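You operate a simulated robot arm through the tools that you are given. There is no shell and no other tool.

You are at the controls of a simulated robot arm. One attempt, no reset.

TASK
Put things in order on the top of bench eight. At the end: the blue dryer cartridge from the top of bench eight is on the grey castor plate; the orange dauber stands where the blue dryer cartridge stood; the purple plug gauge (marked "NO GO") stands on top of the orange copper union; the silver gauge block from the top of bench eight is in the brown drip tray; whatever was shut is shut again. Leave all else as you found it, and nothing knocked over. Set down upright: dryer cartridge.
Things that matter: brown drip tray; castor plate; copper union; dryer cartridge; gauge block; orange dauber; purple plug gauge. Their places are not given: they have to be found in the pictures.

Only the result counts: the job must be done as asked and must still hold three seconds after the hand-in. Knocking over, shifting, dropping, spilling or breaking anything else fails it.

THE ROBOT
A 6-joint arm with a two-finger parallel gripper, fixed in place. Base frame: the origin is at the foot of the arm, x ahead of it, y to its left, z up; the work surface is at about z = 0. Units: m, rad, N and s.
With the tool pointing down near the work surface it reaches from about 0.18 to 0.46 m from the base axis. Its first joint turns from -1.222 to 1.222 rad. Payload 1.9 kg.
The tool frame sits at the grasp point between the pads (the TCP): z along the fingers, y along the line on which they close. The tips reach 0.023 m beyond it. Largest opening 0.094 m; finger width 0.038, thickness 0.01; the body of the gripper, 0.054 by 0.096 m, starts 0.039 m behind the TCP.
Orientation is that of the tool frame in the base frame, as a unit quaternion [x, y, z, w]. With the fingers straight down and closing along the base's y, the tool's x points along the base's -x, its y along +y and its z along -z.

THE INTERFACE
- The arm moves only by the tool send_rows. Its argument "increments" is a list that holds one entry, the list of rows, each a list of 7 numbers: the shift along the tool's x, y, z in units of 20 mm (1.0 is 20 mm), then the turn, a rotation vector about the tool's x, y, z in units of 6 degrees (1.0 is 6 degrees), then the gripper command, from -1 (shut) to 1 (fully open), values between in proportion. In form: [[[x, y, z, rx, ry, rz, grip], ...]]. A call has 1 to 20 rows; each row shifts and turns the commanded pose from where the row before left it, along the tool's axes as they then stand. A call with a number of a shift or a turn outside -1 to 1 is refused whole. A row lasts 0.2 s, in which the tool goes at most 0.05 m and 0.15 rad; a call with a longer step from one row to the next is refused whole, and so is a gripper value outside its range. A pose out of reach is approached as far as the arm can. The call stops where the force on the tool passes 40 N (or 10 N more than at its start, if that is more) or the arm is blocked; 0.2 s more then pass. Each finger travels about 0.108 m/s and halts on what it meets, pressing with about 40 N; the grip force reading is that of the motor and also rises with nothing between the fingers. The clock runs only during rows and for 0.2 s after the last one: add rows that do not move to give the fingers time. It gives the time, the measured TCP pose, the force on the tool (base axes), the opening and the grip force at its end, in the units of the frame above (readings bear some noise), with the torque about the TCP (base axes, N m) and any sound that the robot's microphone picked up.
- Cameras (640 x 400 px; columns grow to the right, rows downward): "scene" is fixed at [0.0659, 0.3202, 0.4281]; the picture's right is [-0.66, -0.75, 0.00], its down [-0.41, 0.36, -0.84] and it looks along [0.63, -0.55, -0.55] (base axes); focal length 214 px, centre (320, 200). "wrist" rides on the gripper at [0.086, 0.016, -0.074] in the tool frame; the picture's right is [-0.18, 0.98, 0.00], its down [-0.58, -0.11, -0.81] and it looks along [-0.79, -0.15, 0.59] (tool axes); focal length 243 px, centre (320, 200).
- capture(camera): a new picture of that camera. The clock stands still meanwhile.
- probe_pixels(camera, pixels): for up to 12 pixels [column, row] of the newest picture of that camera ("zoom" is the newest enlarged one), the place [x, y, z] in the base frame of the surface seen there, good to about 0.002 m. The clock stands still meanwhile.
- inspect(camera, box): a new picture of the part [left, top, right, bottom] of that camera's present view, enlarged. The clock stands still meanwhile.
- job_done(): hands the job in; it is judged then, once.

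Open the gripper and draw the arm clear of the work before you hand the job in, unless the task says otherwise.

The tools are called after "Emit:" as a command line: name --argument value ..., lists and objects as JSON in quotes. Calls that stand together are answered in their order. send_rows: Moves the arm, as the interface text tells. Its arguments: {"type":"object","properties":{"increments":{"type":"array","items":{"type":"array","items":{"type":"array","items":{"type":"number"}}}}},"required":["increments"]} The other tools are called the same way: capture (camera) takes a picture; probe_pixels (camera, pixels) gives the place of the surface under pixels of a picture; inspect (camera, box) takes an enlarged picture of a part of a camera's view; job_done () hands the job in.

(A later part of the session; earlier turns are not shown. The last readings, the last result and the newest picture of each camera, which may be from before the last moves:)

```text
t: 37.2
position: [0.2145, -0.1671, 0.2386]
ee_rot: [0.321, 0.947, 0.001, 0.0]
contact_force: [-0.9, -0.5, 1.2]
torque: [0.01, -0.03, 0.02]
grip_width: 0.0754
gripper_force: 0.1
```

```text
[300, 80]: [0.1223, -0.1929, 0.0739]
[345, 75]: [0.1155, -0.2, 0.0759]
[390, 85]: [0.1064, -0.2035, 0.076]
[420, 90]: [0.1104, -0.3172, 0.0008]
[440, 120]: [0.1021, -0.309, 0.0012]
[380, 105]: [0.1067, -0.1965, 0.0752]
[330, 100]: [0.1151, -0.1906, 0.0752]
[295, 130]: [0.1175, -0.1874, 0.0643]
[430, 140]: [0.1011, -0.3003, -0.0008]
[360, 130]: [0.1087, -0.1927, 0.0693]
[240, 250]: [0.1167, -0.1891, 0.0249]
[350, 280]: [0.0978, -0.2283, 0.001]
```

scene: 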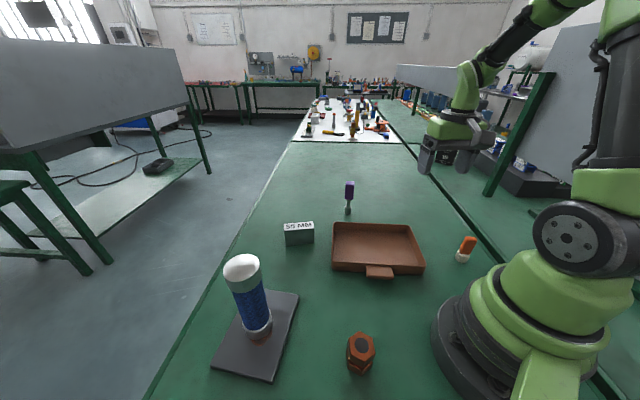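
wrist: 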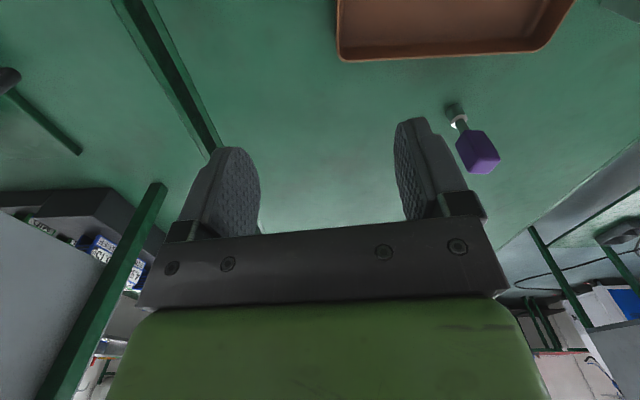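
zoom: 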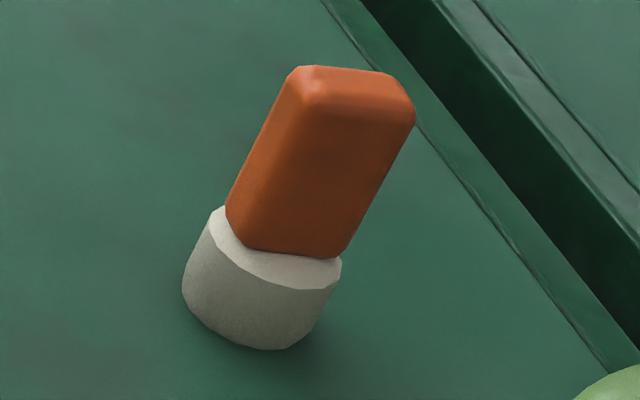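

The dauber's centre comes out near (0.112,-0.2005), its handle from z=0.03 to 0.076 with the broad face running at about 34°. I move above it at height, turning the tool to -57°.

Emit:
send_rows --increments '[[[0.385, -0.89, 0, 0, 0, 0.545, 0.6], [0.385, -0.87, 0, 0, 0, 0.545, 0.6], [0.385, -0.84, 0, 0, 0, 0.545, 0.6], [0.385, -0.82, 0, 0, 0, 0.545, 0.6], [0.385, -0.79, 0, 0, 0, 0.545, 0.6], [0.385, -0.77, 0, 0, 0, 0.545, 0.6], [0, 0, 0.9, 0, 0, 0, 0.6], [0, 0, 0.9, 0, 0, 0, 0.6], [0, 0, 0.9, 0, 0, 0, 0.6], [0, 0, 0.9, 0, 0, 0, 0.6], [0, 0, 0, 0, 0, 0, 0.6]]]'

Emit:
capture --camera "scene"

Emit:
capture --camera "wrist"

```text
t: 39.6
position: [0.113, -0.2021, 0.1677]
ee_rot: [0.478, 0.878, 0.0, 0.001]
contact_force: [0.3, 0.7, -0.6]
torque: [0.0, -0.02, 0.01]
grip_width: 0.075
gripper_force: 0.1
```

```text
taken
```

scene: 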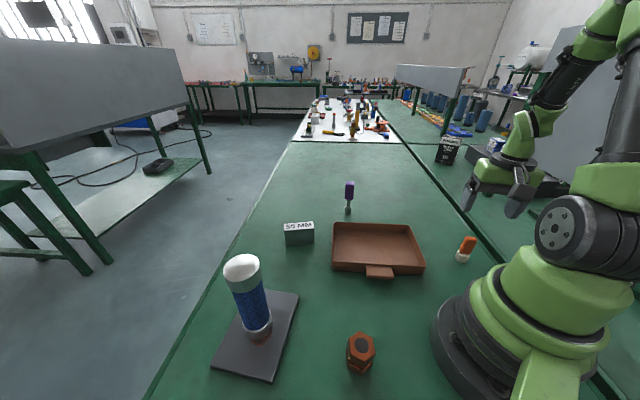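

```text
taken
```

wrist: 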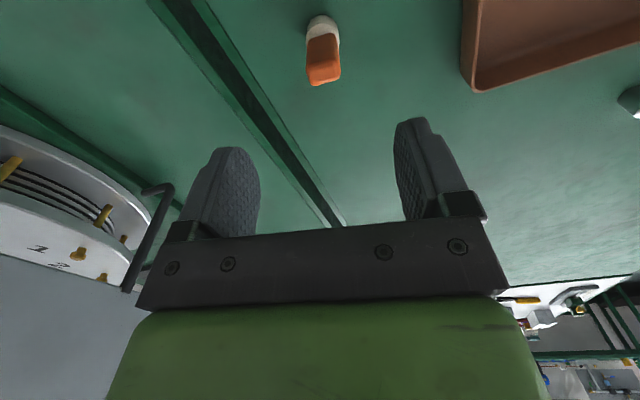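

The dauber now shows in the wrist view at (323,50), between the fingers. I enlarge it and probe the handle's top corners.

Emit:
inspect --camera "wrist" --box '[276, 0, 372, 100]'

Emit:
probe_pixels --camera "wrist" --pixels '[[325, 72], [311, 67], [337, 64], [315, 82], [337, 80], [309, 47], [336, 45], [322, 55], [322, 36], [310, 30], [337, 30], [322, 22]]'

```text
4.00 times, centred on (324, 50) of wrist
```

zoom: 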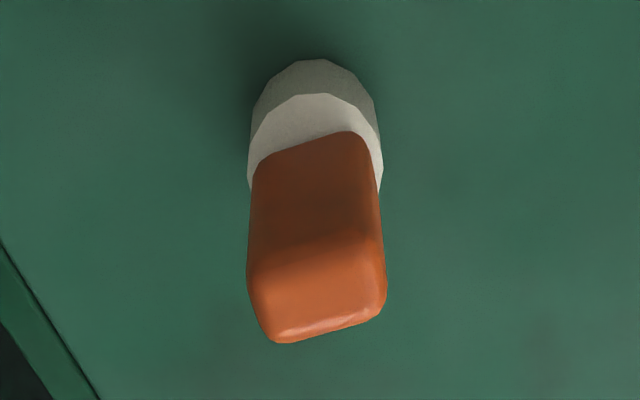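

```text
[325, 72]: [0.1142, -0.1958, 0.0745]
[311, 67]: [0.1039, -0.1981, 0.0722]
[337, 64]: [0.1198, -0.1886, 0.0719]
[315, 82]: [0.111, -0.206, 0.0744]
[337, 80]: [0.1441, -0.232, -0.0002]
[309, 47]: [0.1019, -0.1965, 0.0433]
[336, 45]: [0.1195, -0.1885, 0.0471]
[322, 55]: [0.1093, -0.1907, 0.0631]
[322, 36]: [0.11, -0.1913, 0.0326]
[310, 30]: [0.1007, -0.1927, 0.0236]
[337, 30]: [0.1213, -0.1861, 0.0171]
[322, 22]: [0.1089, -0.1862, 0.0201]
```

The handle's faces run at about 37° and its centre is near (0.1125,-0.1985). I turn 4° to match, shift a few millimetres and lower to z=0.058 with the fingers either side of the handle.

Emit:
send_rows --increments '[[[0.15, 0.15, 0, 0, 0, -0.67, 0.6], [0, 0, 0.9, 0, 0, 0, 0.6], [0, 0, 0.9, 0, 0, 0, 0.6], [0, 0, 0.9, 0, 0, 0, 0.6], [0, 0, 0.9, 0, 0, 0, 0.3], [0, 0, 0, 0, 0, 0, 0.1]]]'

Emit:
capture --camera "wrist"

Emit:
inspect --camera "scene" --box '[420, 190, 540, 290]'

```text
t: 41.0
position: [0.1126, -0.2002, 0.0943]
ee_rot: [0.447, 0.895, 0.002, -0.001]
contact_force: [0.2, -0.2, 0.7]
torque: [-0.02, 0.01, -0.02]
grip_width: 0.0516
gripper_force: 0.0
```

```text
taken
```

wrist: 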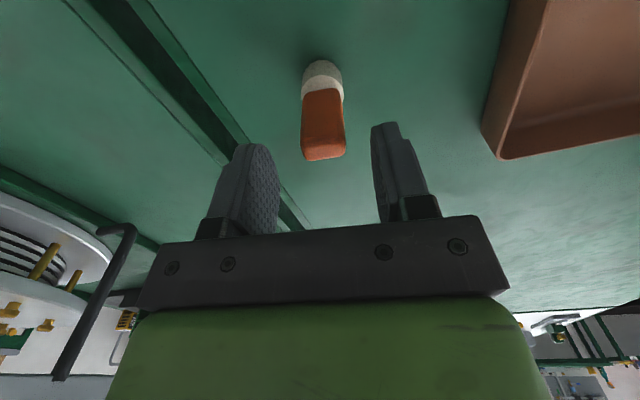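

```text
4.00 times, centred on (480, 240) of scene
```

zoom: 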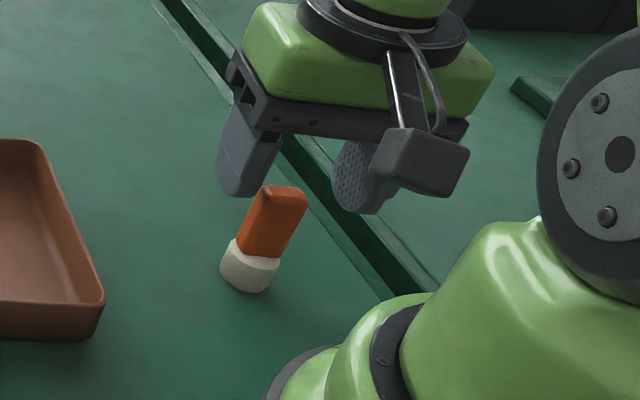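

The handle top, centred at wrist (323,152), is within 2 mm of the tool axis. I shift 2 mm, lower to z=0.058 and narrow the opening to about 38 mm to check symmetry.

Emit:
send_rows --increments '[[[0.05, 0.09, 0.9, 0, 0, 0, 0.1], [0, 0, 0.9, 0, 0, 0, 0.1], [0, 0, 0, 0, 0, 0, -0.2], [0, 0, 0, 0, 0, 0, -0.2]]]'

Emit:
capture --camera "wrist"

Emit:
inspect --camera "scene" --box '[420, 190, 540, 290]'

```text
t: 42.0
position: [0.1128, -0.1975, 0.057]
ee_rot: [0.447, 0.895, 0.001, -0.001]
contact_force: [-0.5, -0.1, 0.6]
torque: [0.0, -0.04, 0.0]
grip_width: 0.0376
gripper_force: 0.0
```

```text
taken
```

wrist: 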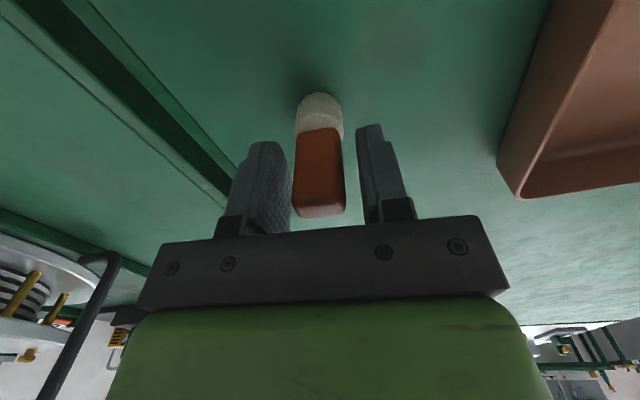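

```text
4.00 times, centred on (480, 240) of scene
```

zoom: 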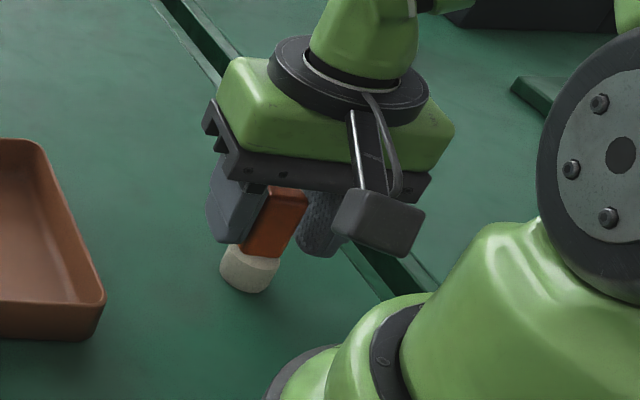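

The handle is centred between the fingers at columns 294–346. I close on it gradually.

Emit:
send_rows --increments '[[[0, 0, 0, 0, 0, 0, -0.4], [0, 0, 0, 0, 0, 0, -0.55], [0, 0, 0, 0, 0, 0, -1], [0, 0, 0, 0, 0, 0, -1], [0, 0, 0, 0, 0, 0, -1]]]'

Emit:
capture --camera "wrist"

```text
t: 43.2
position: [0.1129, -0.1984, 0.0579]
ee_rot: [0.446, 0.895, 0.001, -0.001]
contact_force: [-0.2, 0.3, -0.5]
torque: [0.0, -0.04, 0.0]
grip_width: 0.0229
gripper_force: 40.1
```

```text
taken
```

wrist: 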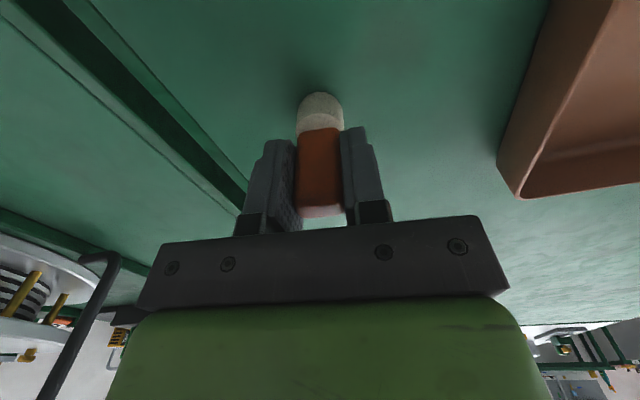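

The gripper holds the dauber at 22.9 mm. I lift it clear, then carry it outwards towards the cartridge's old spot, turning back to -30° on the way. Its bottom rides about 0.09 m up, above the tray.

Emit:
send_rows --increments '[[[0, 0, -0.3, 0, 0, 0, -1], [0, 0, -0.8, 0, 0, 0, -1], [0, 0, -0.9, 0, 0, 0, -1], [0, 0, -0.9, 0, 0, 0, -1], [0, 0, -0.9, 0, 0, 0, -1], [0, 0, -0.8, 0, 0, 0, -1], [-0.614, 0.757, 0, 0, 0, -0.295, -1], [-0.638, 0.737, 0, 0, 0, -0.295, -1], [-0.659, 0.718, 0, 0, 0, -0.295, -1], [-0.682, 0.697, 0, 0, 0, -0.295, -1], [-0.704, 0.674, 0, 0, 0, -0.295, -1], [-0.724, 0.652, 0, 0, 0, -0.295, -1], [-0.743, 0.631, 0, 0, 0, -0.295, -1], [-0.762, 0.607, 0, 0, 0, -0.295, -1], [-0.781, 0.583, 0, 0, 0, -0.295, -1], [-0.798, 0.56, 0, 0, 0, -0.295, -1], [-0.815, 0.534, 0, 0, 0, -0.295, -1], [-0.831, 0.508, 0, 0, 0, -0.295, -1], [-0.847, 0.483, 0, 0, 0, -0.295, -1], [0, 0, 0, 0, 0, 0, -1]]]'

Emit:
capture --camera "scene"

Emit:
capture --camera "wrist"

```text
t: 47.4
position: [0.3658, -0.2063, 0.1501]
ee_rot: [0.259, 0.966, 0.001, 0.001]
contact_force: [-0.4, -0.1, -0.4]
torque: [-0.03, 0.02, -0.02]
grip_width: 0.0232
gripper_force: 39.8
```

```text
taken
```

scene: 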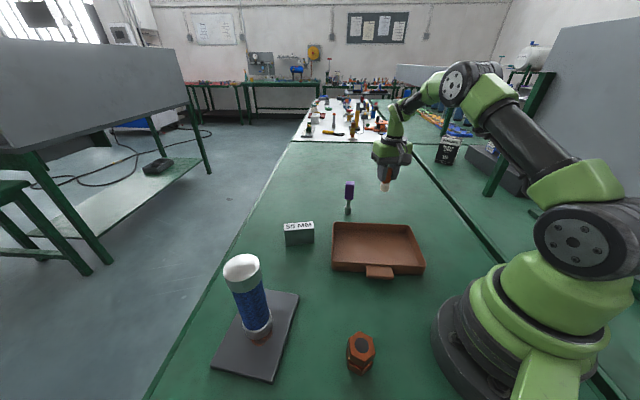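

```text
taken
```

wrist: 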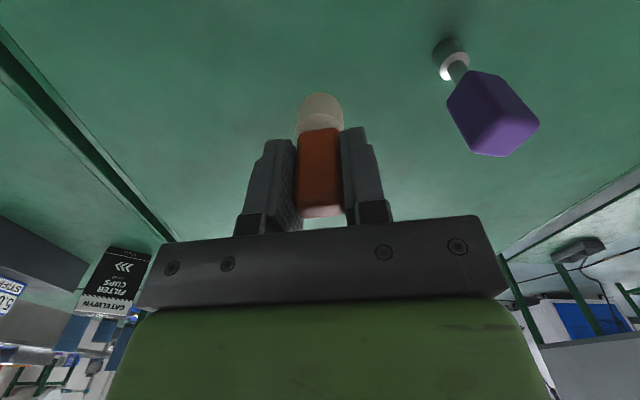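

The arm is at (0.366,-0.206,0.150). I lower diagonally to the cartridge's old spot at about (0.394,-0.223), stopping a few millimetres above the table.

Emit:
send_rows --increments '[[[-0.27, -0.008, 0.72, 0, 0, 0, -1], [-0.27, -0.008, 0.74, 0, 0, 0, -1], [-0.27, -0.008, 0.74, 0, 0, 0, -1], [-0.27, -0.008, 0.74, 0, 0, 0, -1], [-0.27, -0.008, 0.74, 0, 0, 0, -1], [-0.27, -0.008, 0.7, 0, 0, 0, -1], [0, 0, 0, 0, 0, 0, -1]]]'

Emit:
inspect --camera "scene" --box '[330, 130, 440, 230]'

```text
t: 49.0
position: [0.3954, -0.225, 0.0616]
ee_rot: [0.26, 0.966, 0.001, 0.0]
contact_force: [0.6, 0.1, -0.2]
torque: [0.0, -0.03, -0.01]
grip_width: 0.0229
gripper_force: 39.9
```

```text
4.00 times, centred on (385, 180) of scene
```

zoom: 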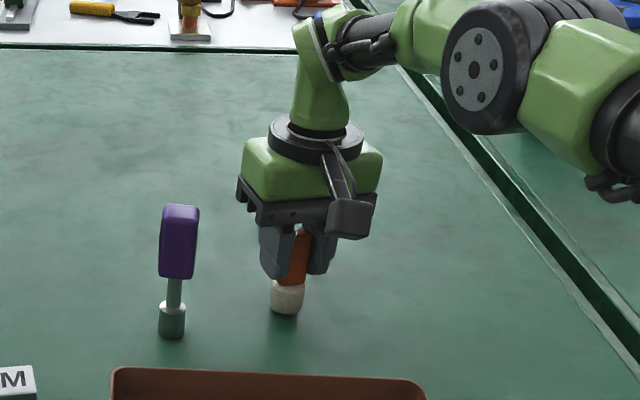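

The dauber is at the spot, about 4 mm above the table. I lower in small steps until contact.

Emit:
send_rows --increments '[[[0, 0, 0.1, 0, 0, 0, -1], [0, 0, 0.05, 0, 0, 0, -1], [0, 0, 0, 0, 0, 0, -1]]]'

Emit:
send_rows --increments '[[[0, 0, 0.04, 0, 0, 0, -1], [0, 0, 0, 0, 0, 0, -1]]]'

```text
t: 49.8
position: [0.3952, -0.2233, 0.0587]
ee_rot: [0.26, 0.965, 0.001, 0.0]
contact_force: [0.9, 0.2, -0.3]
torque: [0.0, -0.03, -0.02]
grip_width: 0.0231
gripper_force: 39.8
```

```text
t: 50.4
position: [0.3944, -0.2235, 0.0579]
ee_rot: [0.26, 0.966, 0.001, 0.001]
contact_force: [0.3, -0.2, -1.6]
torque: [0.01, 0.01, -0.03]
grip_width: 0.0235
gripper_force: 40.0
```

No contact yet at z=0.058. I step down another 0.8 mm at a time.

Emit:
send_rows --increments '[[[0, 0, 0.04, 0, 0, 0, -1], [0, 0, 0, 0, 0, 0, -1]]]'

Emit:
inspect --camera "scene" --box '[370, 180, 420, 220]'

```text
t: 51.0
position: [0.3934, -0.2245, 0.0576]
ee_rot: [0.26, 0.966, 0.001, 0.0]
contact_force: [-0.2, -0.4, -0.7]
torque: [0.01, -0.01, -0.02]
grip_width: 0.0232
gripper_force: 39.2
```

```text
10.00 times, centred on (395, 200) of scene
```

zoom: 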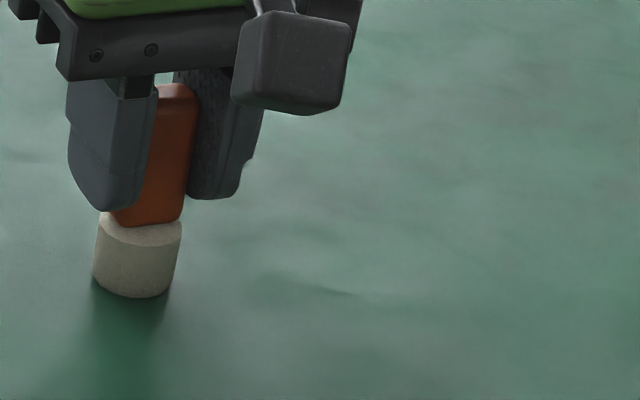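

It looks about a millimetre off the table. I keep stepping down.

Emit:
send_rows --increments '[[[0, 0, 0.04, 0, 0, 0, -1], [0, 0, 0, 0, 0, 0, -1]]]'

Emit:
send_rows --increments '[[[0, 0, 0.03, 0, 0, 0, -1], [0, 0, 0, 0, 0, 0, -1]]]'

```text
t: 51.6
position: [0.3949, -0.2231, 0.058]
ee_rot: [0.26, 0.966, 0.0, 0.001]
contact_force: [-4.8, 1.3, 10.2]
torque: [0.07, 0.29, -0.05]
grip_width: 0.0234
gripper_force: 39.6
```

```text
t: 52.2
position: [0.3944, -0.2245, 0.0564]
ee_rot: [0.26, 0.966, 0.001, 0.002]
contact_force: [1.8, 0.0, 9.2]
torque: [0.01, -0.08, 0.0]
grip_width: 0.0231
gripper_force: 40.0
```

Contact is at about 10 N, so the dauber is on the table. I open the fingers.

Emit:
send_rows --increments '[[[0, 0, -0.02, 0, 0, 0, -0.5], [0, 0, 0, 0, 0, 0, -0.3], [0, 0, 0, 0, 0, 0, 0], [0, 0, 0, 0, 0, 0, 0.2], [0, 0, 0, 0, 0, 0, 0.2]]]'

Emit:
inspect --camera "scene" --box '[370, 180, 420, 220]'

Emit:
capture --camera "wrist"

```text
t: 53.4
position: [0.3946, -0.2243, 0.058]
ee_rot: [0.259, 0.966, 0.0, 0.001]
contact_force: [-0.3, -0.5, -0.6]
torque: [0.02, 0.01, 0.04]
grip_width: 0.0566
gripper_force: 0.1
```

```text
10.00 times, centred on (395, 200) of scene
```

zoom: 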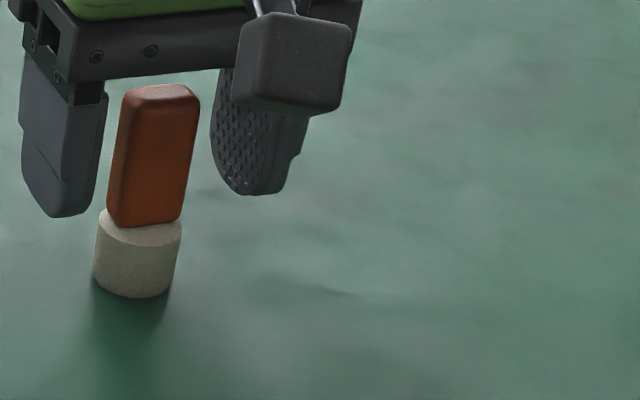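

```text
taken
```

wrist: 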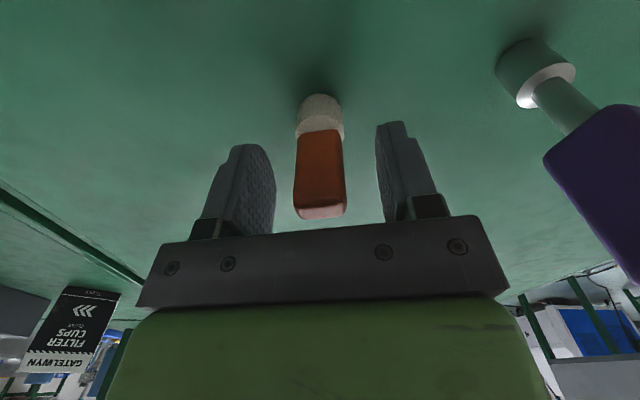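

The dauber stands freely. I lift straight up past its top, draw in and up, then swing over towards the gauge and turn the tool to -48° to match its handle.

Emit:
send_rows --increments '[[[0, 0, -0.6, 0, 0, 0, 0.2], [0, 0, -0.9, 0, 0, 0, 0.2], [0, 0, -0.9, 0, 0, 0, 0.2], [0, 0, -0.9, 0, 0, 0, 0.2], [0.7, 0, -0.6, 0, 0, 0, 0.2], [0.7, 0, -0.6, 0, 0, 0, 0.2], [0.7, 0, -0.6, 0, 0, 0, 0.2], [0.7, 0, -0.6, 0, 0, 0, 0.2], [0.7, 0, -0.6, 0, 0, 0, 0.2], [-0.238, 0.968, 0, 0, 0, 0, 0.2], [-0.238, 0.968, 0, 0, 0, 0, 0.2], [-0.238, 0.968, 0, 0, 0, 0, 0.2], [-0.238, 0.968, 0, 0, 0, 0, 0.2], [-0.238, 0.968, 0, 0, 0, 0, 0.2], [0, 0, 0, 0, 0, 1, 0.2], [0, 0, 0, 0, 0, 1, 0.2], [0, 0, 0, 0, 0, 1, 0.2], [0, 0, 0, 0, 0, 0, 0.2]]]'

Emit:
capture --camera "scene"

Emit:
capture --camera "wrist"

```text
t: 57.2
position: [0.4035, -0.1169, 0.1833]
ee_rot: [0.409, 0.913, 0.001, 0.0]
contact_force: [0.6, 0.5, -0.3]
torque: [0.01, 0.04, 0.02]
grip_width: 0.0561
gripper_force: 0.2
```

```text
taken
```

scene: 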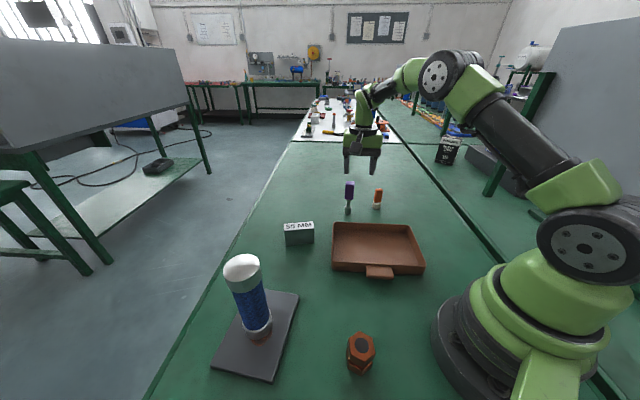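

```text
taken
```

wrist: 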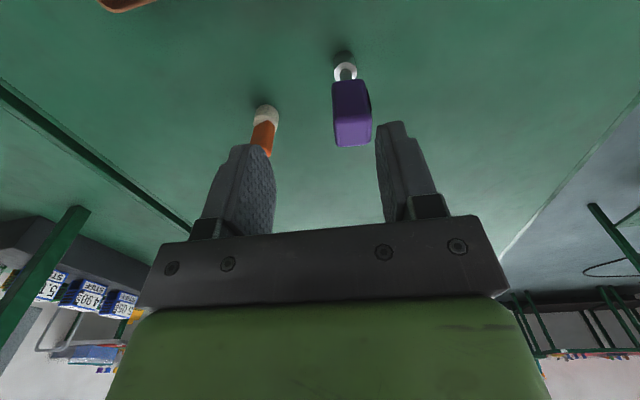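

The gauge handle is at wrist (352,115), seen nearly square-on. I enlarge it and probe its corners.

Emit:
inspect --camera "wrist" --box '[302, 40, 402, 160]'

Emit:
probe_pixels --camera "wrist" --pixels '[[352, 132], [337, 122], [368, 120], [338, 142], [369, 138], [335, 87], [364, 84], [350, 95], [345, 73], [337, 60], [352, 58], [371, 105]]'

```text
3.33 times, centred on (352, 100) of wrist
```

zoom: 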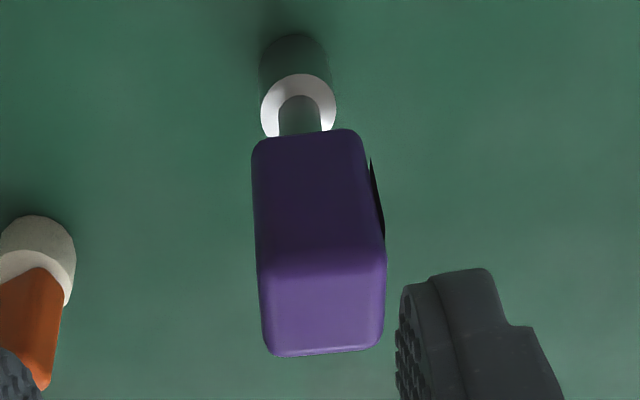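

```text
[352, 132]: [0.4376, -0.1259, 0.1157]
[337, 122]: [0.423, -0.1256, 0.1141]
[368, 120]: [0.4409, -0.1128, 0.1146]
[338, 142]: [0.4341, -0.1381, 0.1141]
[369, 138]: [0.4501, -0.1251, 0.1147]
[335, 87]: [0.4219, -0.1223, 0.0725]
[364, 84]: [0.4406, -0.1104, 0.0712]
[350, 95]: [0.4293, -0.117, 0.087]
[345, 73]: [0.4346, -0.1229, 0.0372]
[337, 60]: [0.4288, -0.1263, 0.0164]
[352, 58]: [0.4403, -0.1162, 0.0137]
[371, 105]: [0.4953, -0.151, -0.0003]
```

The handle axis is at about 38° and its centre is near (0.437,-0.1265). I turn 4°, move over it staying above its top, and lower to z=0.145.

Emit:
send_rows --increments '[[[0, 0, 0, 0, 0, 0.62, 0.2], [-0.44, 0.35, 0.3, 0, 0, 0, 0.2], [-0.44, 0.35, 0.4, 0, 0, 0, 0.2], [-0.43, 0.35, 0.5, 0, 0, 0, 0.2], [0, 0, 0.5, 0, 0, 0, 0.2], [0, 0, 0, 0, 0, 0, 0.2]]]'

Emit:
capture --camera "wrist"

Emit:
inspect --camera "scene" --box '[310, 120, 410, 220]'

```text
t: 58.6
position: [0.4351, -0.1253, 0.1483]
ee_rot: [0.437, 0.9, 0.001, 0.0]
contact_force: [0.3, -0.4, -0.8]
torque: [0.02, 0.01, 0.01]
grip_width: 0.0565
gripper_force: 0.0
```

```text
taken
```

wrist: 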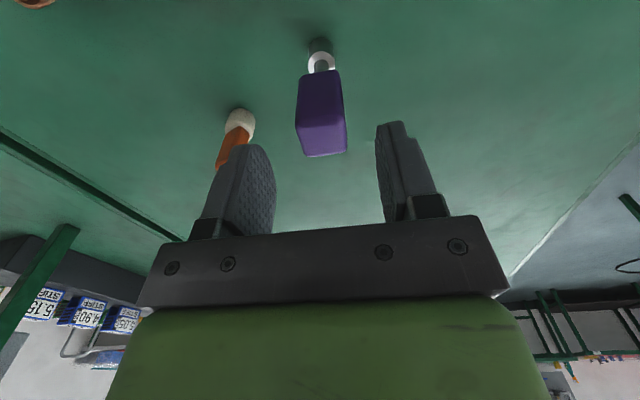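

```text
4.00 times, centred on (360, 170) of scene
```

zoom: 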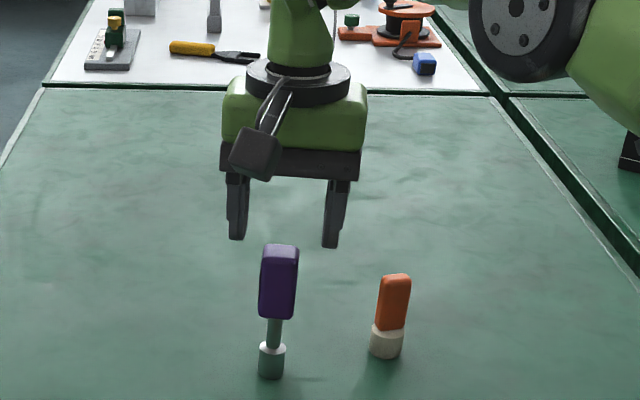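

The handle is centred on the tool axis at wrist column 322. I lower to z=0.093, around the handle.

Emit:
send_rows --increments '[[[0, 0.05, 0.9, 0, 0, 0, 0.2], [0, 0, 0.93, 0, 0, 0, 0.2], [0, 0, 0.93, 0, 0, 0, 0.2], [0, 0, 0, 0, 0, 0, -0.1], [0, 0, 0, 0, 0, 0, -0.1]]]'

Emit:
capture --camera "wrist"

Emit:
inspect --camera "scene" --box '[310, 140, 400, 220]'

```text
t: 59.8
position: [0.4362, -0.1226, 0.0944]
ee_rot: [0.437, 0.9, 0.0, -0.001]
contact_force: [0.3, 0.1, 0.5]
torque: [-0.01, 0.01, -0.04]
grip_width: 0.0425
gripper_force: 0.1
```

```text
taken
```

wrist: 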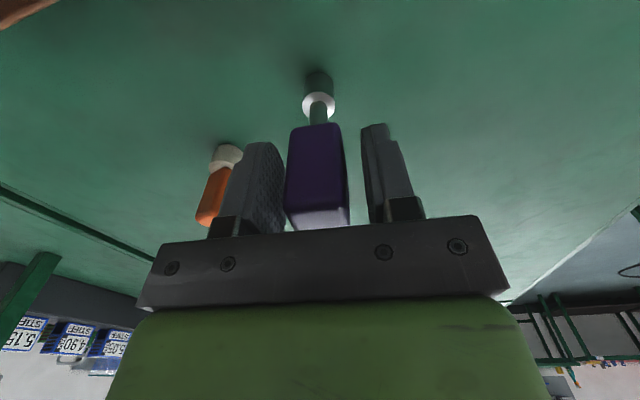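

```text
5.00 times, centred on (355, 180) of scene
```

zoom: 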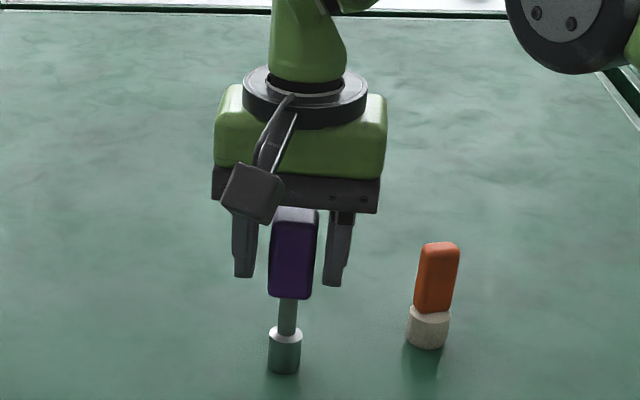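

The handle sits about 1 mm off centre to the left. I shift 1.2 mm and close gently.

Emit:
send_rows --increments '[[[0, -0.06, 0, 0, 0, 0, -0.1], [0, 0, 0, 0, 0, 0, -0.3], [0, 0, 0, 0, 0, 0, -0.45], [0, 0, 0, 0, 0, 0, -1], [0, 0, 0, 0, 0, 0, -1], [0, 0, 0, 0, 0, 0, -1]]]'

Emit:
capture --camera "wrist"

Emit:
inspect --camera "scene" --box '[310, 140, 400, 220]'

```text
t: 61.2
position: [0.4357, -0.1241, 0.096]
ee_rot: [0.437, 0.899, 0.002, 0.0]
contact_force: [0.1, -0.6, 0.2]
torque: [0.01, 0.0, -0.01]
grip_width: 0.0275
gripper_force: 40.3
```

```text
taken
```

wrist: 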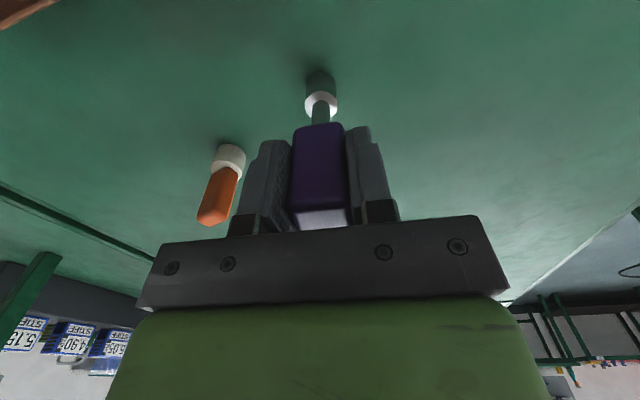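

```text
5.00 times, centred on (355, 180) of scene
```

zoom: 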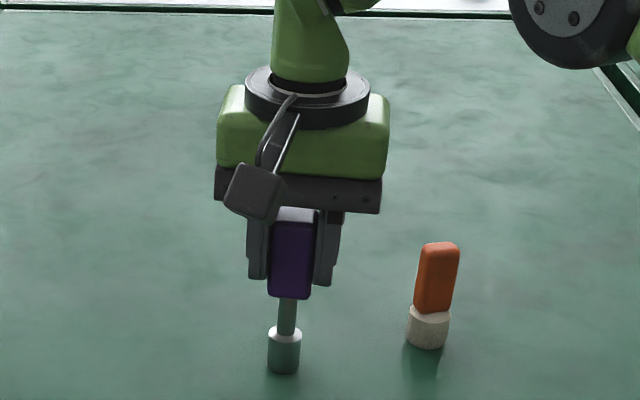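

The gauge is held at 27.5 mm. I lift it straight up, then draw it inwards at a raised height, with its bottom about 0.1 m up.

Emit:
send_rows --increments '[[[0, 0, -0.3, 0, 0, 0, -1], [0, 0, -0.8, 0, 0, 0, -1], [0, 0, -0.9, 0, 0, 0, -1], [0, 0, -0.8, 0, 0, 0, -1], [0.4, -0.29, -0.7, 0, 0, 0, -1], [0.8, -0.58, -0.6, 0, 0, 0, -1], [0.8, -0.58, -0.6, 0, 0, 0, -1], [0.8, -0.58, -0.4, 0, 0, 0, -1], [0.8, -0.58, 0, 0, 0, 0, -1], [0.8, -0.58, 0, 0, 0, 0, -1], [0.8, -0.58, 0, 0, 0, 0, -1], [0.8, -0.58, 0, 0, 0, 0, -1], [0.8, -0.58, 0, 0, 0, 0, -1], [0.8, -0.58, 0, 0, 0, 0, -1], [0, 0, 0, 0, 0, 0, -1]]]'

Emit:
capture --camera "scene"

```text
t: 64.4
position: [0.2561, -0.0759, 0.1972]
ee_rot: [0.437, 0.899, 0.001, -0.001]
contact_force: [0.4, 0.0, -0.6]
torque: [-0.02, -0.06, 0.01]
grip_width: 0.0275
gripper_force: 39.9
```

```text
taken
```

scene: 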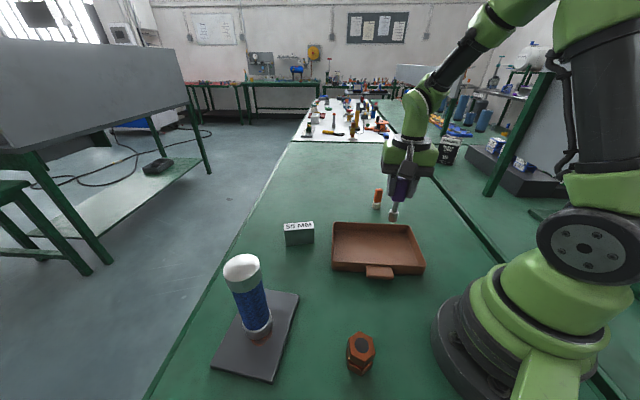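

The gauge hangs straight. I swing it round in an inward arc to above the copper union at (0.1405,0.1687), well inside and clear of the cartridge.

Emit:
send_rows --increments '[[[0.56, 0.549, 0, 0, 0, -0.682, -1], [0.549, 0.55, 0, 0, 0, -0.682, -1], [0.538, 0.551, 0, 0, 0, -0.682, -1], [0.527, 0.552, 0, 0, 0, -0.682, -1], [0.516, 0.553, 0, 0, 0, -0.682, -1], [0.505, 0.554, 0, 0, 0, -0.682, -1], [0.494, 0.555, 0, 0, 0, -0.682, -1], [0.483, 0.555, 0, 0, 0, -0.682, -1], [0.472, 0.556, 0, 0, 0, -0.682, -1], [0.46, 0.556, 0, 0, 0, -0.682, -1], [0.449, 0.556, 0, 0, 0, -0.682, -1], [0.439, 0.555, 0, 0, 0, -0.682, -1], [0.429, 0.554, 0, 0, 0, -0.682, -1], [0.419, 0.553, 0, 0, 0, -0.682, -1], [0.408, 0.552, 0, 0, 0, -0.682, -1], [0.398, 0.551, 0, 0, 0, -0.682, -1], [0.388, 0.55, 0, 0, 0, -0.682, -1], [0.378, 0.549, 0, 0, 0, -0.682, -1], [0.367, 0.548, 0, 0, 0, -0.682, -1], [0.357, 0.548, 0, 0, 0, -0.682, -1]]]'

Emit:
capture --camera "scene"

Emit:
capture --camera "wrist"

```text
t: 68.6
position: [0.1399, 0.1701, 0.1978]
ee_rot: [-0.26, 0.966, 0.001, 0.0]
contact_force: [-0.6, -0.1, -1.7]
torque: [-0.02, 0.01, 0.06]
grip_width: 0.0277
gripper_force: 39.8
```

```text
taken
```

scene: 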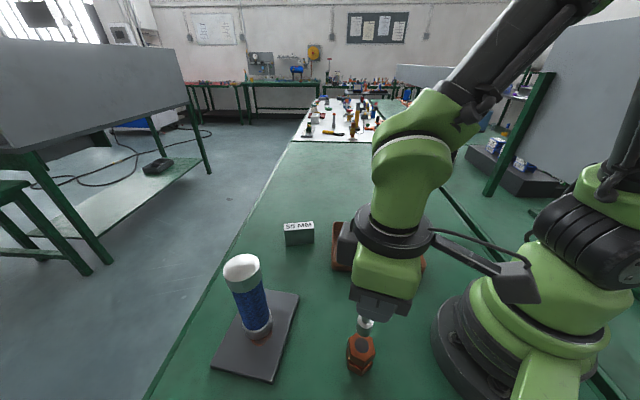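

```text
taken
```

wrist: 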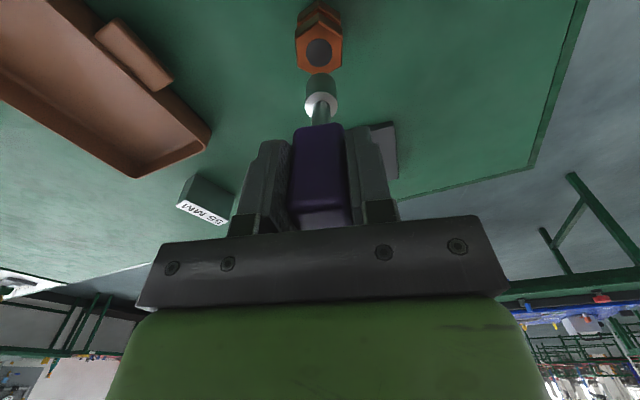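

Both the union top at wrist (319,52) and the gauge foot at (321,95) are in view. I enlarge both cameras there to compare their places.

Emit:
inspect --camera "wrist" --box '[270, 0, 370, 125]'

Emit:
probe_pixels --camera "zoom" --pixels '[[320, 165], [283, 165], [355, 168], [320, 125], [320, 205], [240, 130], [395, 130], [280, 270], [365, 270], [322, 265], [322, 300], [300, 320]]'

Emit:
inspect --camera "scene" --box '[325, 290, 405, 390]'

```text
3.20 times, centred on (320, 62) of wrist
```

zoom: 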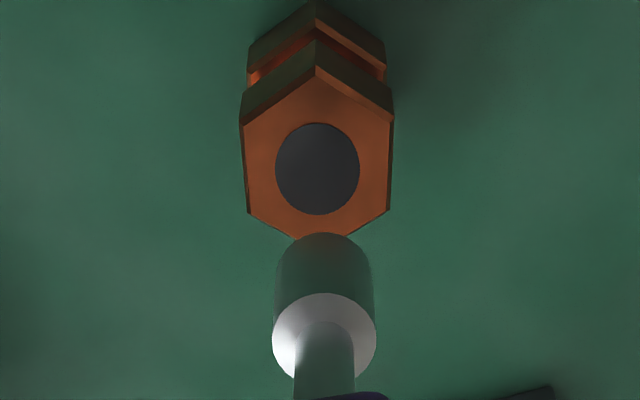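

```text
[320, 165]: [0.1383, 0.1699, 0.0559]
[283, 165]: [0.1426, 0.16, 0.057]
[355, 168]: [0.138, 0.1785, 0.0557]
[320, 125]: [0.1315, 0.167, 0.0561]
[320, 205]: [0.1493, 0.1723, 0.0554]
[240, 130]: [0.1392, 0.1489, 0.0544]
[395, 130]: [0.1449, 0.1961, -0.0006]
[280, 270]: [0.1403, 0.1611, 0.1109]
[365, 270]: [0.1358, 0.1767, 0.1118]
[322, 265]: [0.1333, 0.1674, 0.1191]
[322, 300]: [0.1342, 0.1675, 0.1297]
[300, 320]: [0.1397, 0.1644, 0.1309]
```

```text
4.00 times, centred on (365, 340) of scene
```

zoom: 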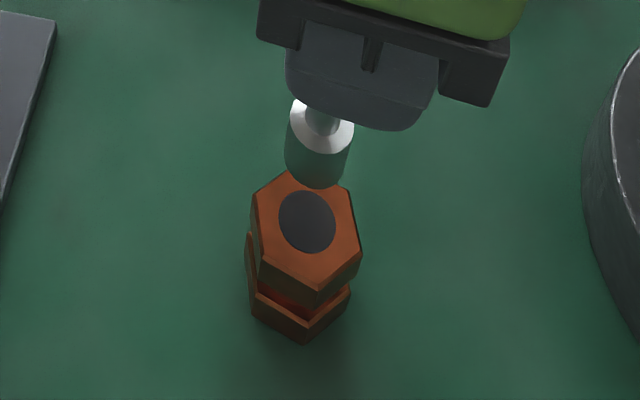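

The foot's centre is within 1.5 mm of the union's centre at (0.1403,0.169). I make that small shift and lower to about 5 mm above the union.

Emit:
send_rows --increments '[[[0.07, -0.02, 0.4, 0, 0, 0, -1], [0, 0, 0.6, 0, 0, 0, -1], [0, 0, 0.6, 0, 0, 0, -1], [0, 0, 0.4, 0, 0, 0, -1], [0, 0, 0, 0, 0, 0, -1], [0, 0, 0, 0, 0, 0, -1]]]'

Emit:
inspect --camera "scene" --box '[325, 290, 405, 390]'

Emit:
inspect --camera "wrist" --box '[270, 0, 370, 125]'

```text
t: 70.0
position: [0.1412, 0.17, 0.1574]
ee_rot: [-0.259, 0.966, 0.001, 0.001]
contact_force: [0.3, -1.2, -1.4]
torque: [-0.02, 0.04, 0.01]
grip_width: 0.0275
gripper_force: 40.3
```

```text
4.00 times, centred on (365, 340) of scene
```

zoom: 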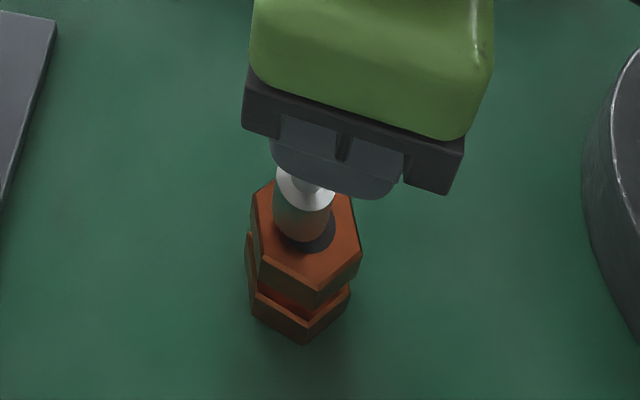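

```text
3.20 times, centred on (320, 62) of wrist
```

zoom: 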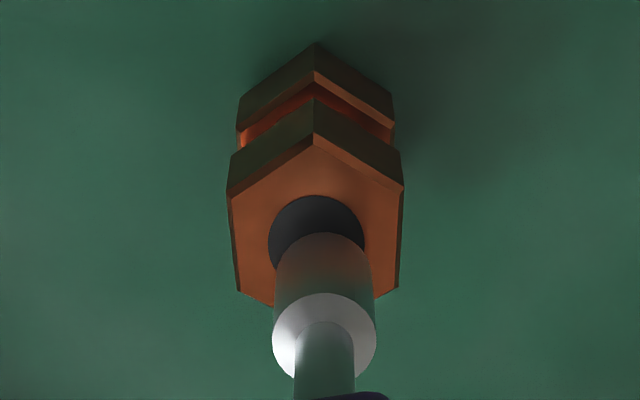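

In the wrist view the foot is about 1.5 mm right of the disc's centre, and about 2.5 mm left in the scene view. I correct by (-1.4,-2.1) mm and lower a little.

Emit:
send_rows --increments '[[[0.113, -0.056, 0, 0, 0, 0, -1], [0, 0, 0.1, 0, 0, 0, -1], [0, 0, 0, 0, 0, 0, -1]]]'

Emit:
inspect --camera "scene" --box '[335, 315, 390, 375]'

Emit:
inspect --camera "wrist" --box '[280, 20, 360, 120]'

```text
t: 70.8
position: [0.1357, 0.167, 0.156]
ee_rot: [-0.259, 0.966, 0.001, 0.0]
contact_force: [-0.3, 0.3, -0.7]
torque: [-0.01, -0.02, -0.02]
grip_width: 0.0277
gripper_force: 39.9
```

```text
6.67 times, centred on (362, 345) of scene
```

zoom: 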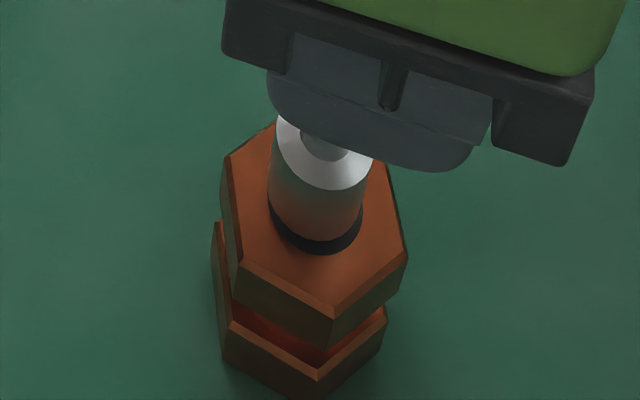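

```text
4.00 times, centred on (320, 70) of wrist
```

zoom: 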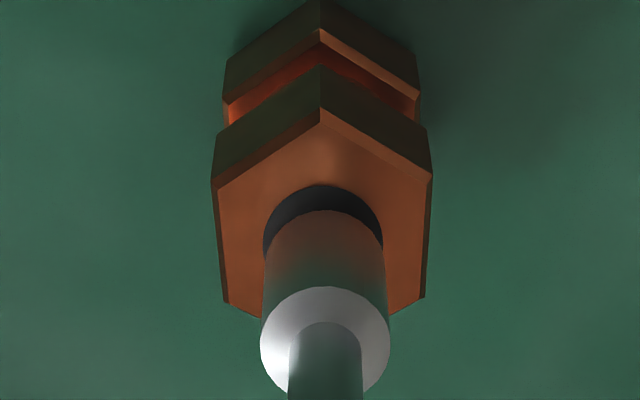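

The foot now sits squarely over the dark disc in both views. I lower in small steps to contact.

Emit:
send_rows --increments '[[[0, 0, 0.1, 0, 0, 0, -1], [0, 0, 0, 0, 0, 0, -1]]]'

Emit:
send_rows --increments '[[[0, 0, 0.05, 0, 0, 0, -1], [0, 0, 0, 0, 0, 0, -1]]]'

Emit:
send_rows --increments '[[[0, 0, 0.04, 0, 0, 0, -1], [0, 0, 0, 0, 0, 0, -1]]]'

```text
t: 71.4
position: [0.1378, 0.1664, 0.1537]
ee_rot: [-0.259, 0.966, 0.001, 0.001]
contact_force: [-0.8, -0.6, -1.3]
torque: [0.01, -0.02, 0.01]
grip_width: 0.0275
gripper_force: 40.4
```

```text
t: 72.0
position: [0.138, 0.1687, 0.1516]
ee_rot: [-0.259, 0.966, 0.001, 0.001]
contact_force: [-0.3, 0.6, 0.1]
torque: [-0.02, -0.02, -0.02]
grip_width: 0.0276
gripper_force: 39.7
```

```text
t: 72.6
position: [0.1381, 0.1682, 0.1511]
ee_rot: [-0.258, 0.966, 0.001, 0.001]
contact_force: [-4.3, -3.0, 26.2]
torque: [-0.17, 0.25, -0.01]
grip_width: 0.0277
gripper_force: 40.4
```

Contact shows at 26 N with z=0.151. I ease up half a millimetre and check the view before releasing.

Emit:
send_rows --increments '[[[0, 0, -0.03, 0, 0, 0, -1], [0, 0, 0, 0, 0, 0, -1]]]'

Emit:
inspect --camera "scene" --box '[335, 315, 390, 375]'

Emit:
inspect --camera "wrist" --box '[280, 20, 360, 120]'

```text
t: 73.2
position: [0.1387, 0.1671, 0.1508]
ee_rot: [-0.258, 0.966, 0.002, 0.001]
contact_force: [0.5, 0.7, -0.9]
torque: [0.03, 0.04, -0.03]
grip_width: 0.0275
gripper_force: 40.3
```

```text
6.67 times, centred on (362, 345) of scene
```

zoom: 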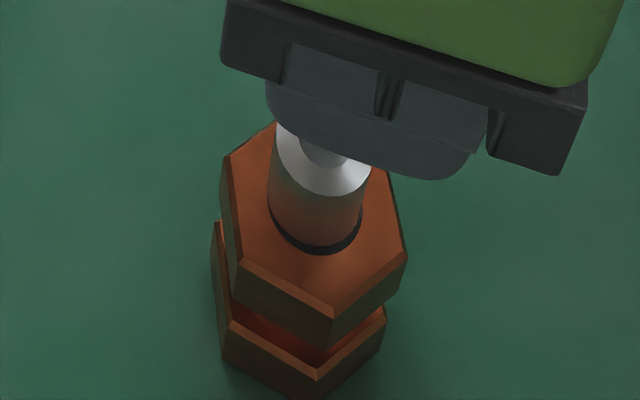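

```text
4.00 times, centred on (320, 70) of wrist
```

zoom: 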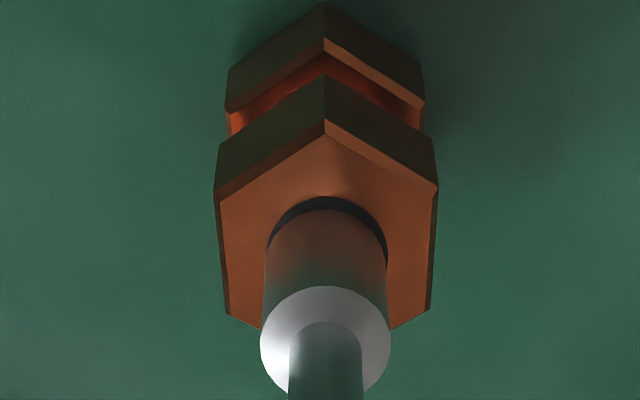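

The foot is centred and barely off the union. I lower 0.4 mm for light contact, then open the fingers slowly.

Emit:
send_rows --increments '[[[0, 0, 0.02, 0, 0, 0, -1], [0, 0, 0, 0, 0, 0, -1]]]'

Emit:
send_rows --increments '[[[0, 0, 0, 0, 0, 0, -0.4], [0, 0, 0, 0, 0, 0, -0.3], [0, 0, 0, 0, 0, 0, 0], [0, 0, 0, 0, 0, 0, 0.2], [0, 0, 0, 0, 0, 0, 0.2]]]'

Emit:
capture --camera "wrist"

Emit:
inspect --camera "scene" --box '[315, 270, 415, 380]'

```text
t: 73.8
position: [0.1378, 0.1673, 0.1514]
ee_rot: [-0.259, 0.966, 0.001, 0.0]
contact_force: [0.5, 0.2, -2.2]
torque: [0.01, 0.02, 0.03]
grip_width: 0.0274
gripper_force: 39.5
```

```text
t: 75.0
position: [0.1378, 0.168, 0.1502]
ee_rot: [-0.259, 0.966, 0.001, 0.0]
contact_force: [-1.4, 0.8, -0.2]
torque: [0.0, -0.02, 0.0]
grip_width: 0.0563
gripper_force: 0.1
```

```text
taken
```

wrist: 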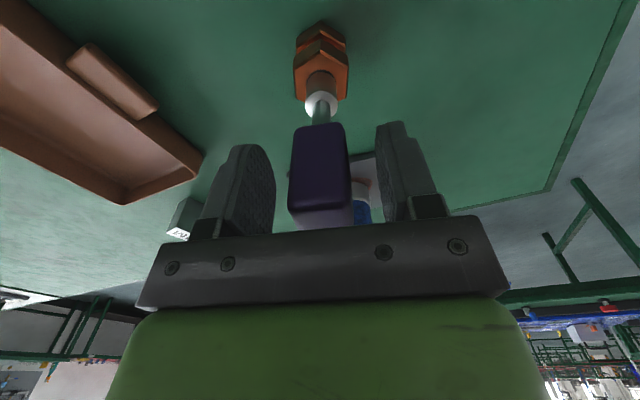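

```text
3.64 times, centred on (365, 325) of scene
```

zoom: 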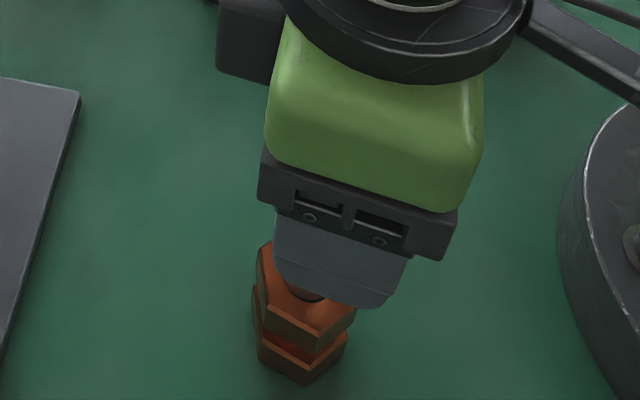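

The gauge stands on the union between the open fingers. I lift straight up until the tips are well above its top at 0.174.

Emit:
send_rows --increments '[[[0, 0, -0.3, 0, 0, 0, 0.2], [0, 0, -0.7, 0, 0, 0, 0.2], [0, 0, -0.8, 0, 0, 0, 0.2], [0, 0, -0.8, 0, 0, 0, 0.2], [0, 0, -0.8, 0, 0, 0, 0.2], [0, 0, -0.8, 0, 0, 0, 0.2], [0, 0, -0.6, 0, 0, 0, 0.2], [0, 0, 0, 0, 0, 0, 0.2]]]'

Emit:
capture --camera "scene"

Emit:
capture --camera "wrist"

```text
t: 76.8
position: [0.1372, 0.1658, 0.2483]
ee_rot: [-0.258, 0.966, 0.001, 0.001]
contact_force: [0.0, 0.1, -0.4]
torque: [0.0, 0.03, -0.01]
grip_width: 0.0563
gripper_force: 0.0
```

```text
taken
```

scene: 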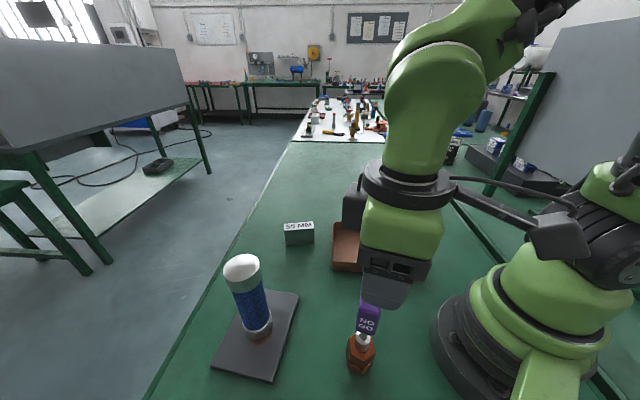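

```text
taken
```

wrist: 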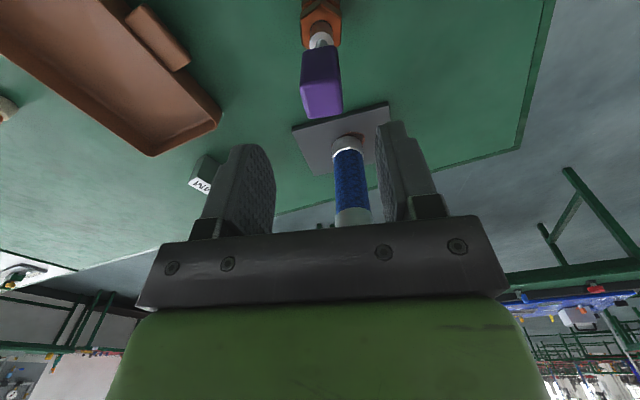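

The gauge stands on the union with its NO GO label visible at (367,326). I travel high, clear of the cartridge, to a hover short of the gauge block and turn to match its narrow side.

Emit:
send_rows --increments '[[[-0.5895, -0.733, 0, 0, 0, -0.292, 0.2], [-0.567, -0.7505, 0, 0, 0, -0.292, 0.2], [-0.543, -0.7675, 0, 0, 0, -0.292, 0.2], [-0.519, -0.784, 0, 0, 0, -0.292, 0.2], [-0.496, -0.8, 0, 0, 0, -0.292, 0.2], [-0.47, -0.815, 0, 0, 0, -0.292, 0.2], [-0.446, -0.828, 0, 0, 0, -0.292, 0.2], [-0.42, -0.842, 0, 0, 0, -0.292, 0.2], [-0.395, -0.854, 0, 0, 0, -0.292, 0.2], [-0.367, -0.866, 0, 0, 0, -0.292, 0.2], [-0.342, -0.876, 0, 0, 0, -0.292, 0.2], [-0.314, -0.887, 0, 0, 0, -0.292, 0.2], [-0.288, -0.895, 0, 0, 0, -0.292, 0.2], [-0.26, -0.9045, 0, 0, 0, -0.292, 0.2], [-0.2325, -0.9115, 0, 0, 0, -0.292, 0.2], [0, 0, 0.8, 0, 0, 0, 0.2], [0, 0, 0.8, 0, 0, 0, 0.2], [0, 0, 0.8, 0, 0, 0, 0.2], [0, 0, 0, 0, 0, 0, 0.2]]]'

Emit:
capture --camera "scene"

Emit:
capture --camera "wrist"

```text
t: 80.8
position: [0.401, 0.0666, 0.199]
ee_rot: [-0.471, 0.882, 0.001, 0.001]
contact_force: [0.0, 0.2, 0.7]
torque: [0.0, 0.0, 0.01]
grip_width: 0.0565
gripper_force: 0.1
```

```text
taken
```

scene: 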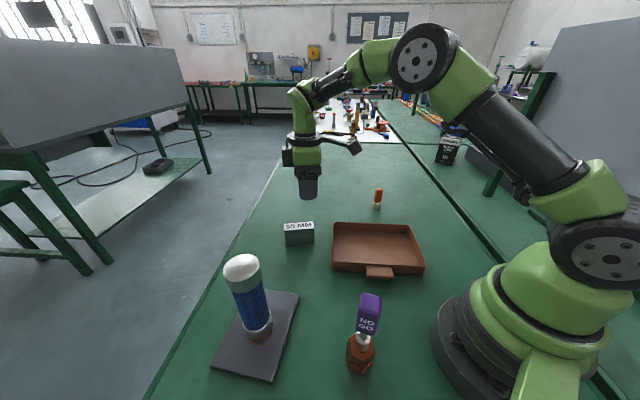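

```text
taken
```

wrist: 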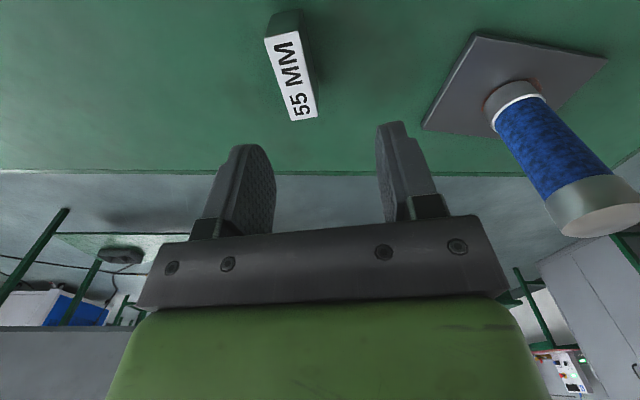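

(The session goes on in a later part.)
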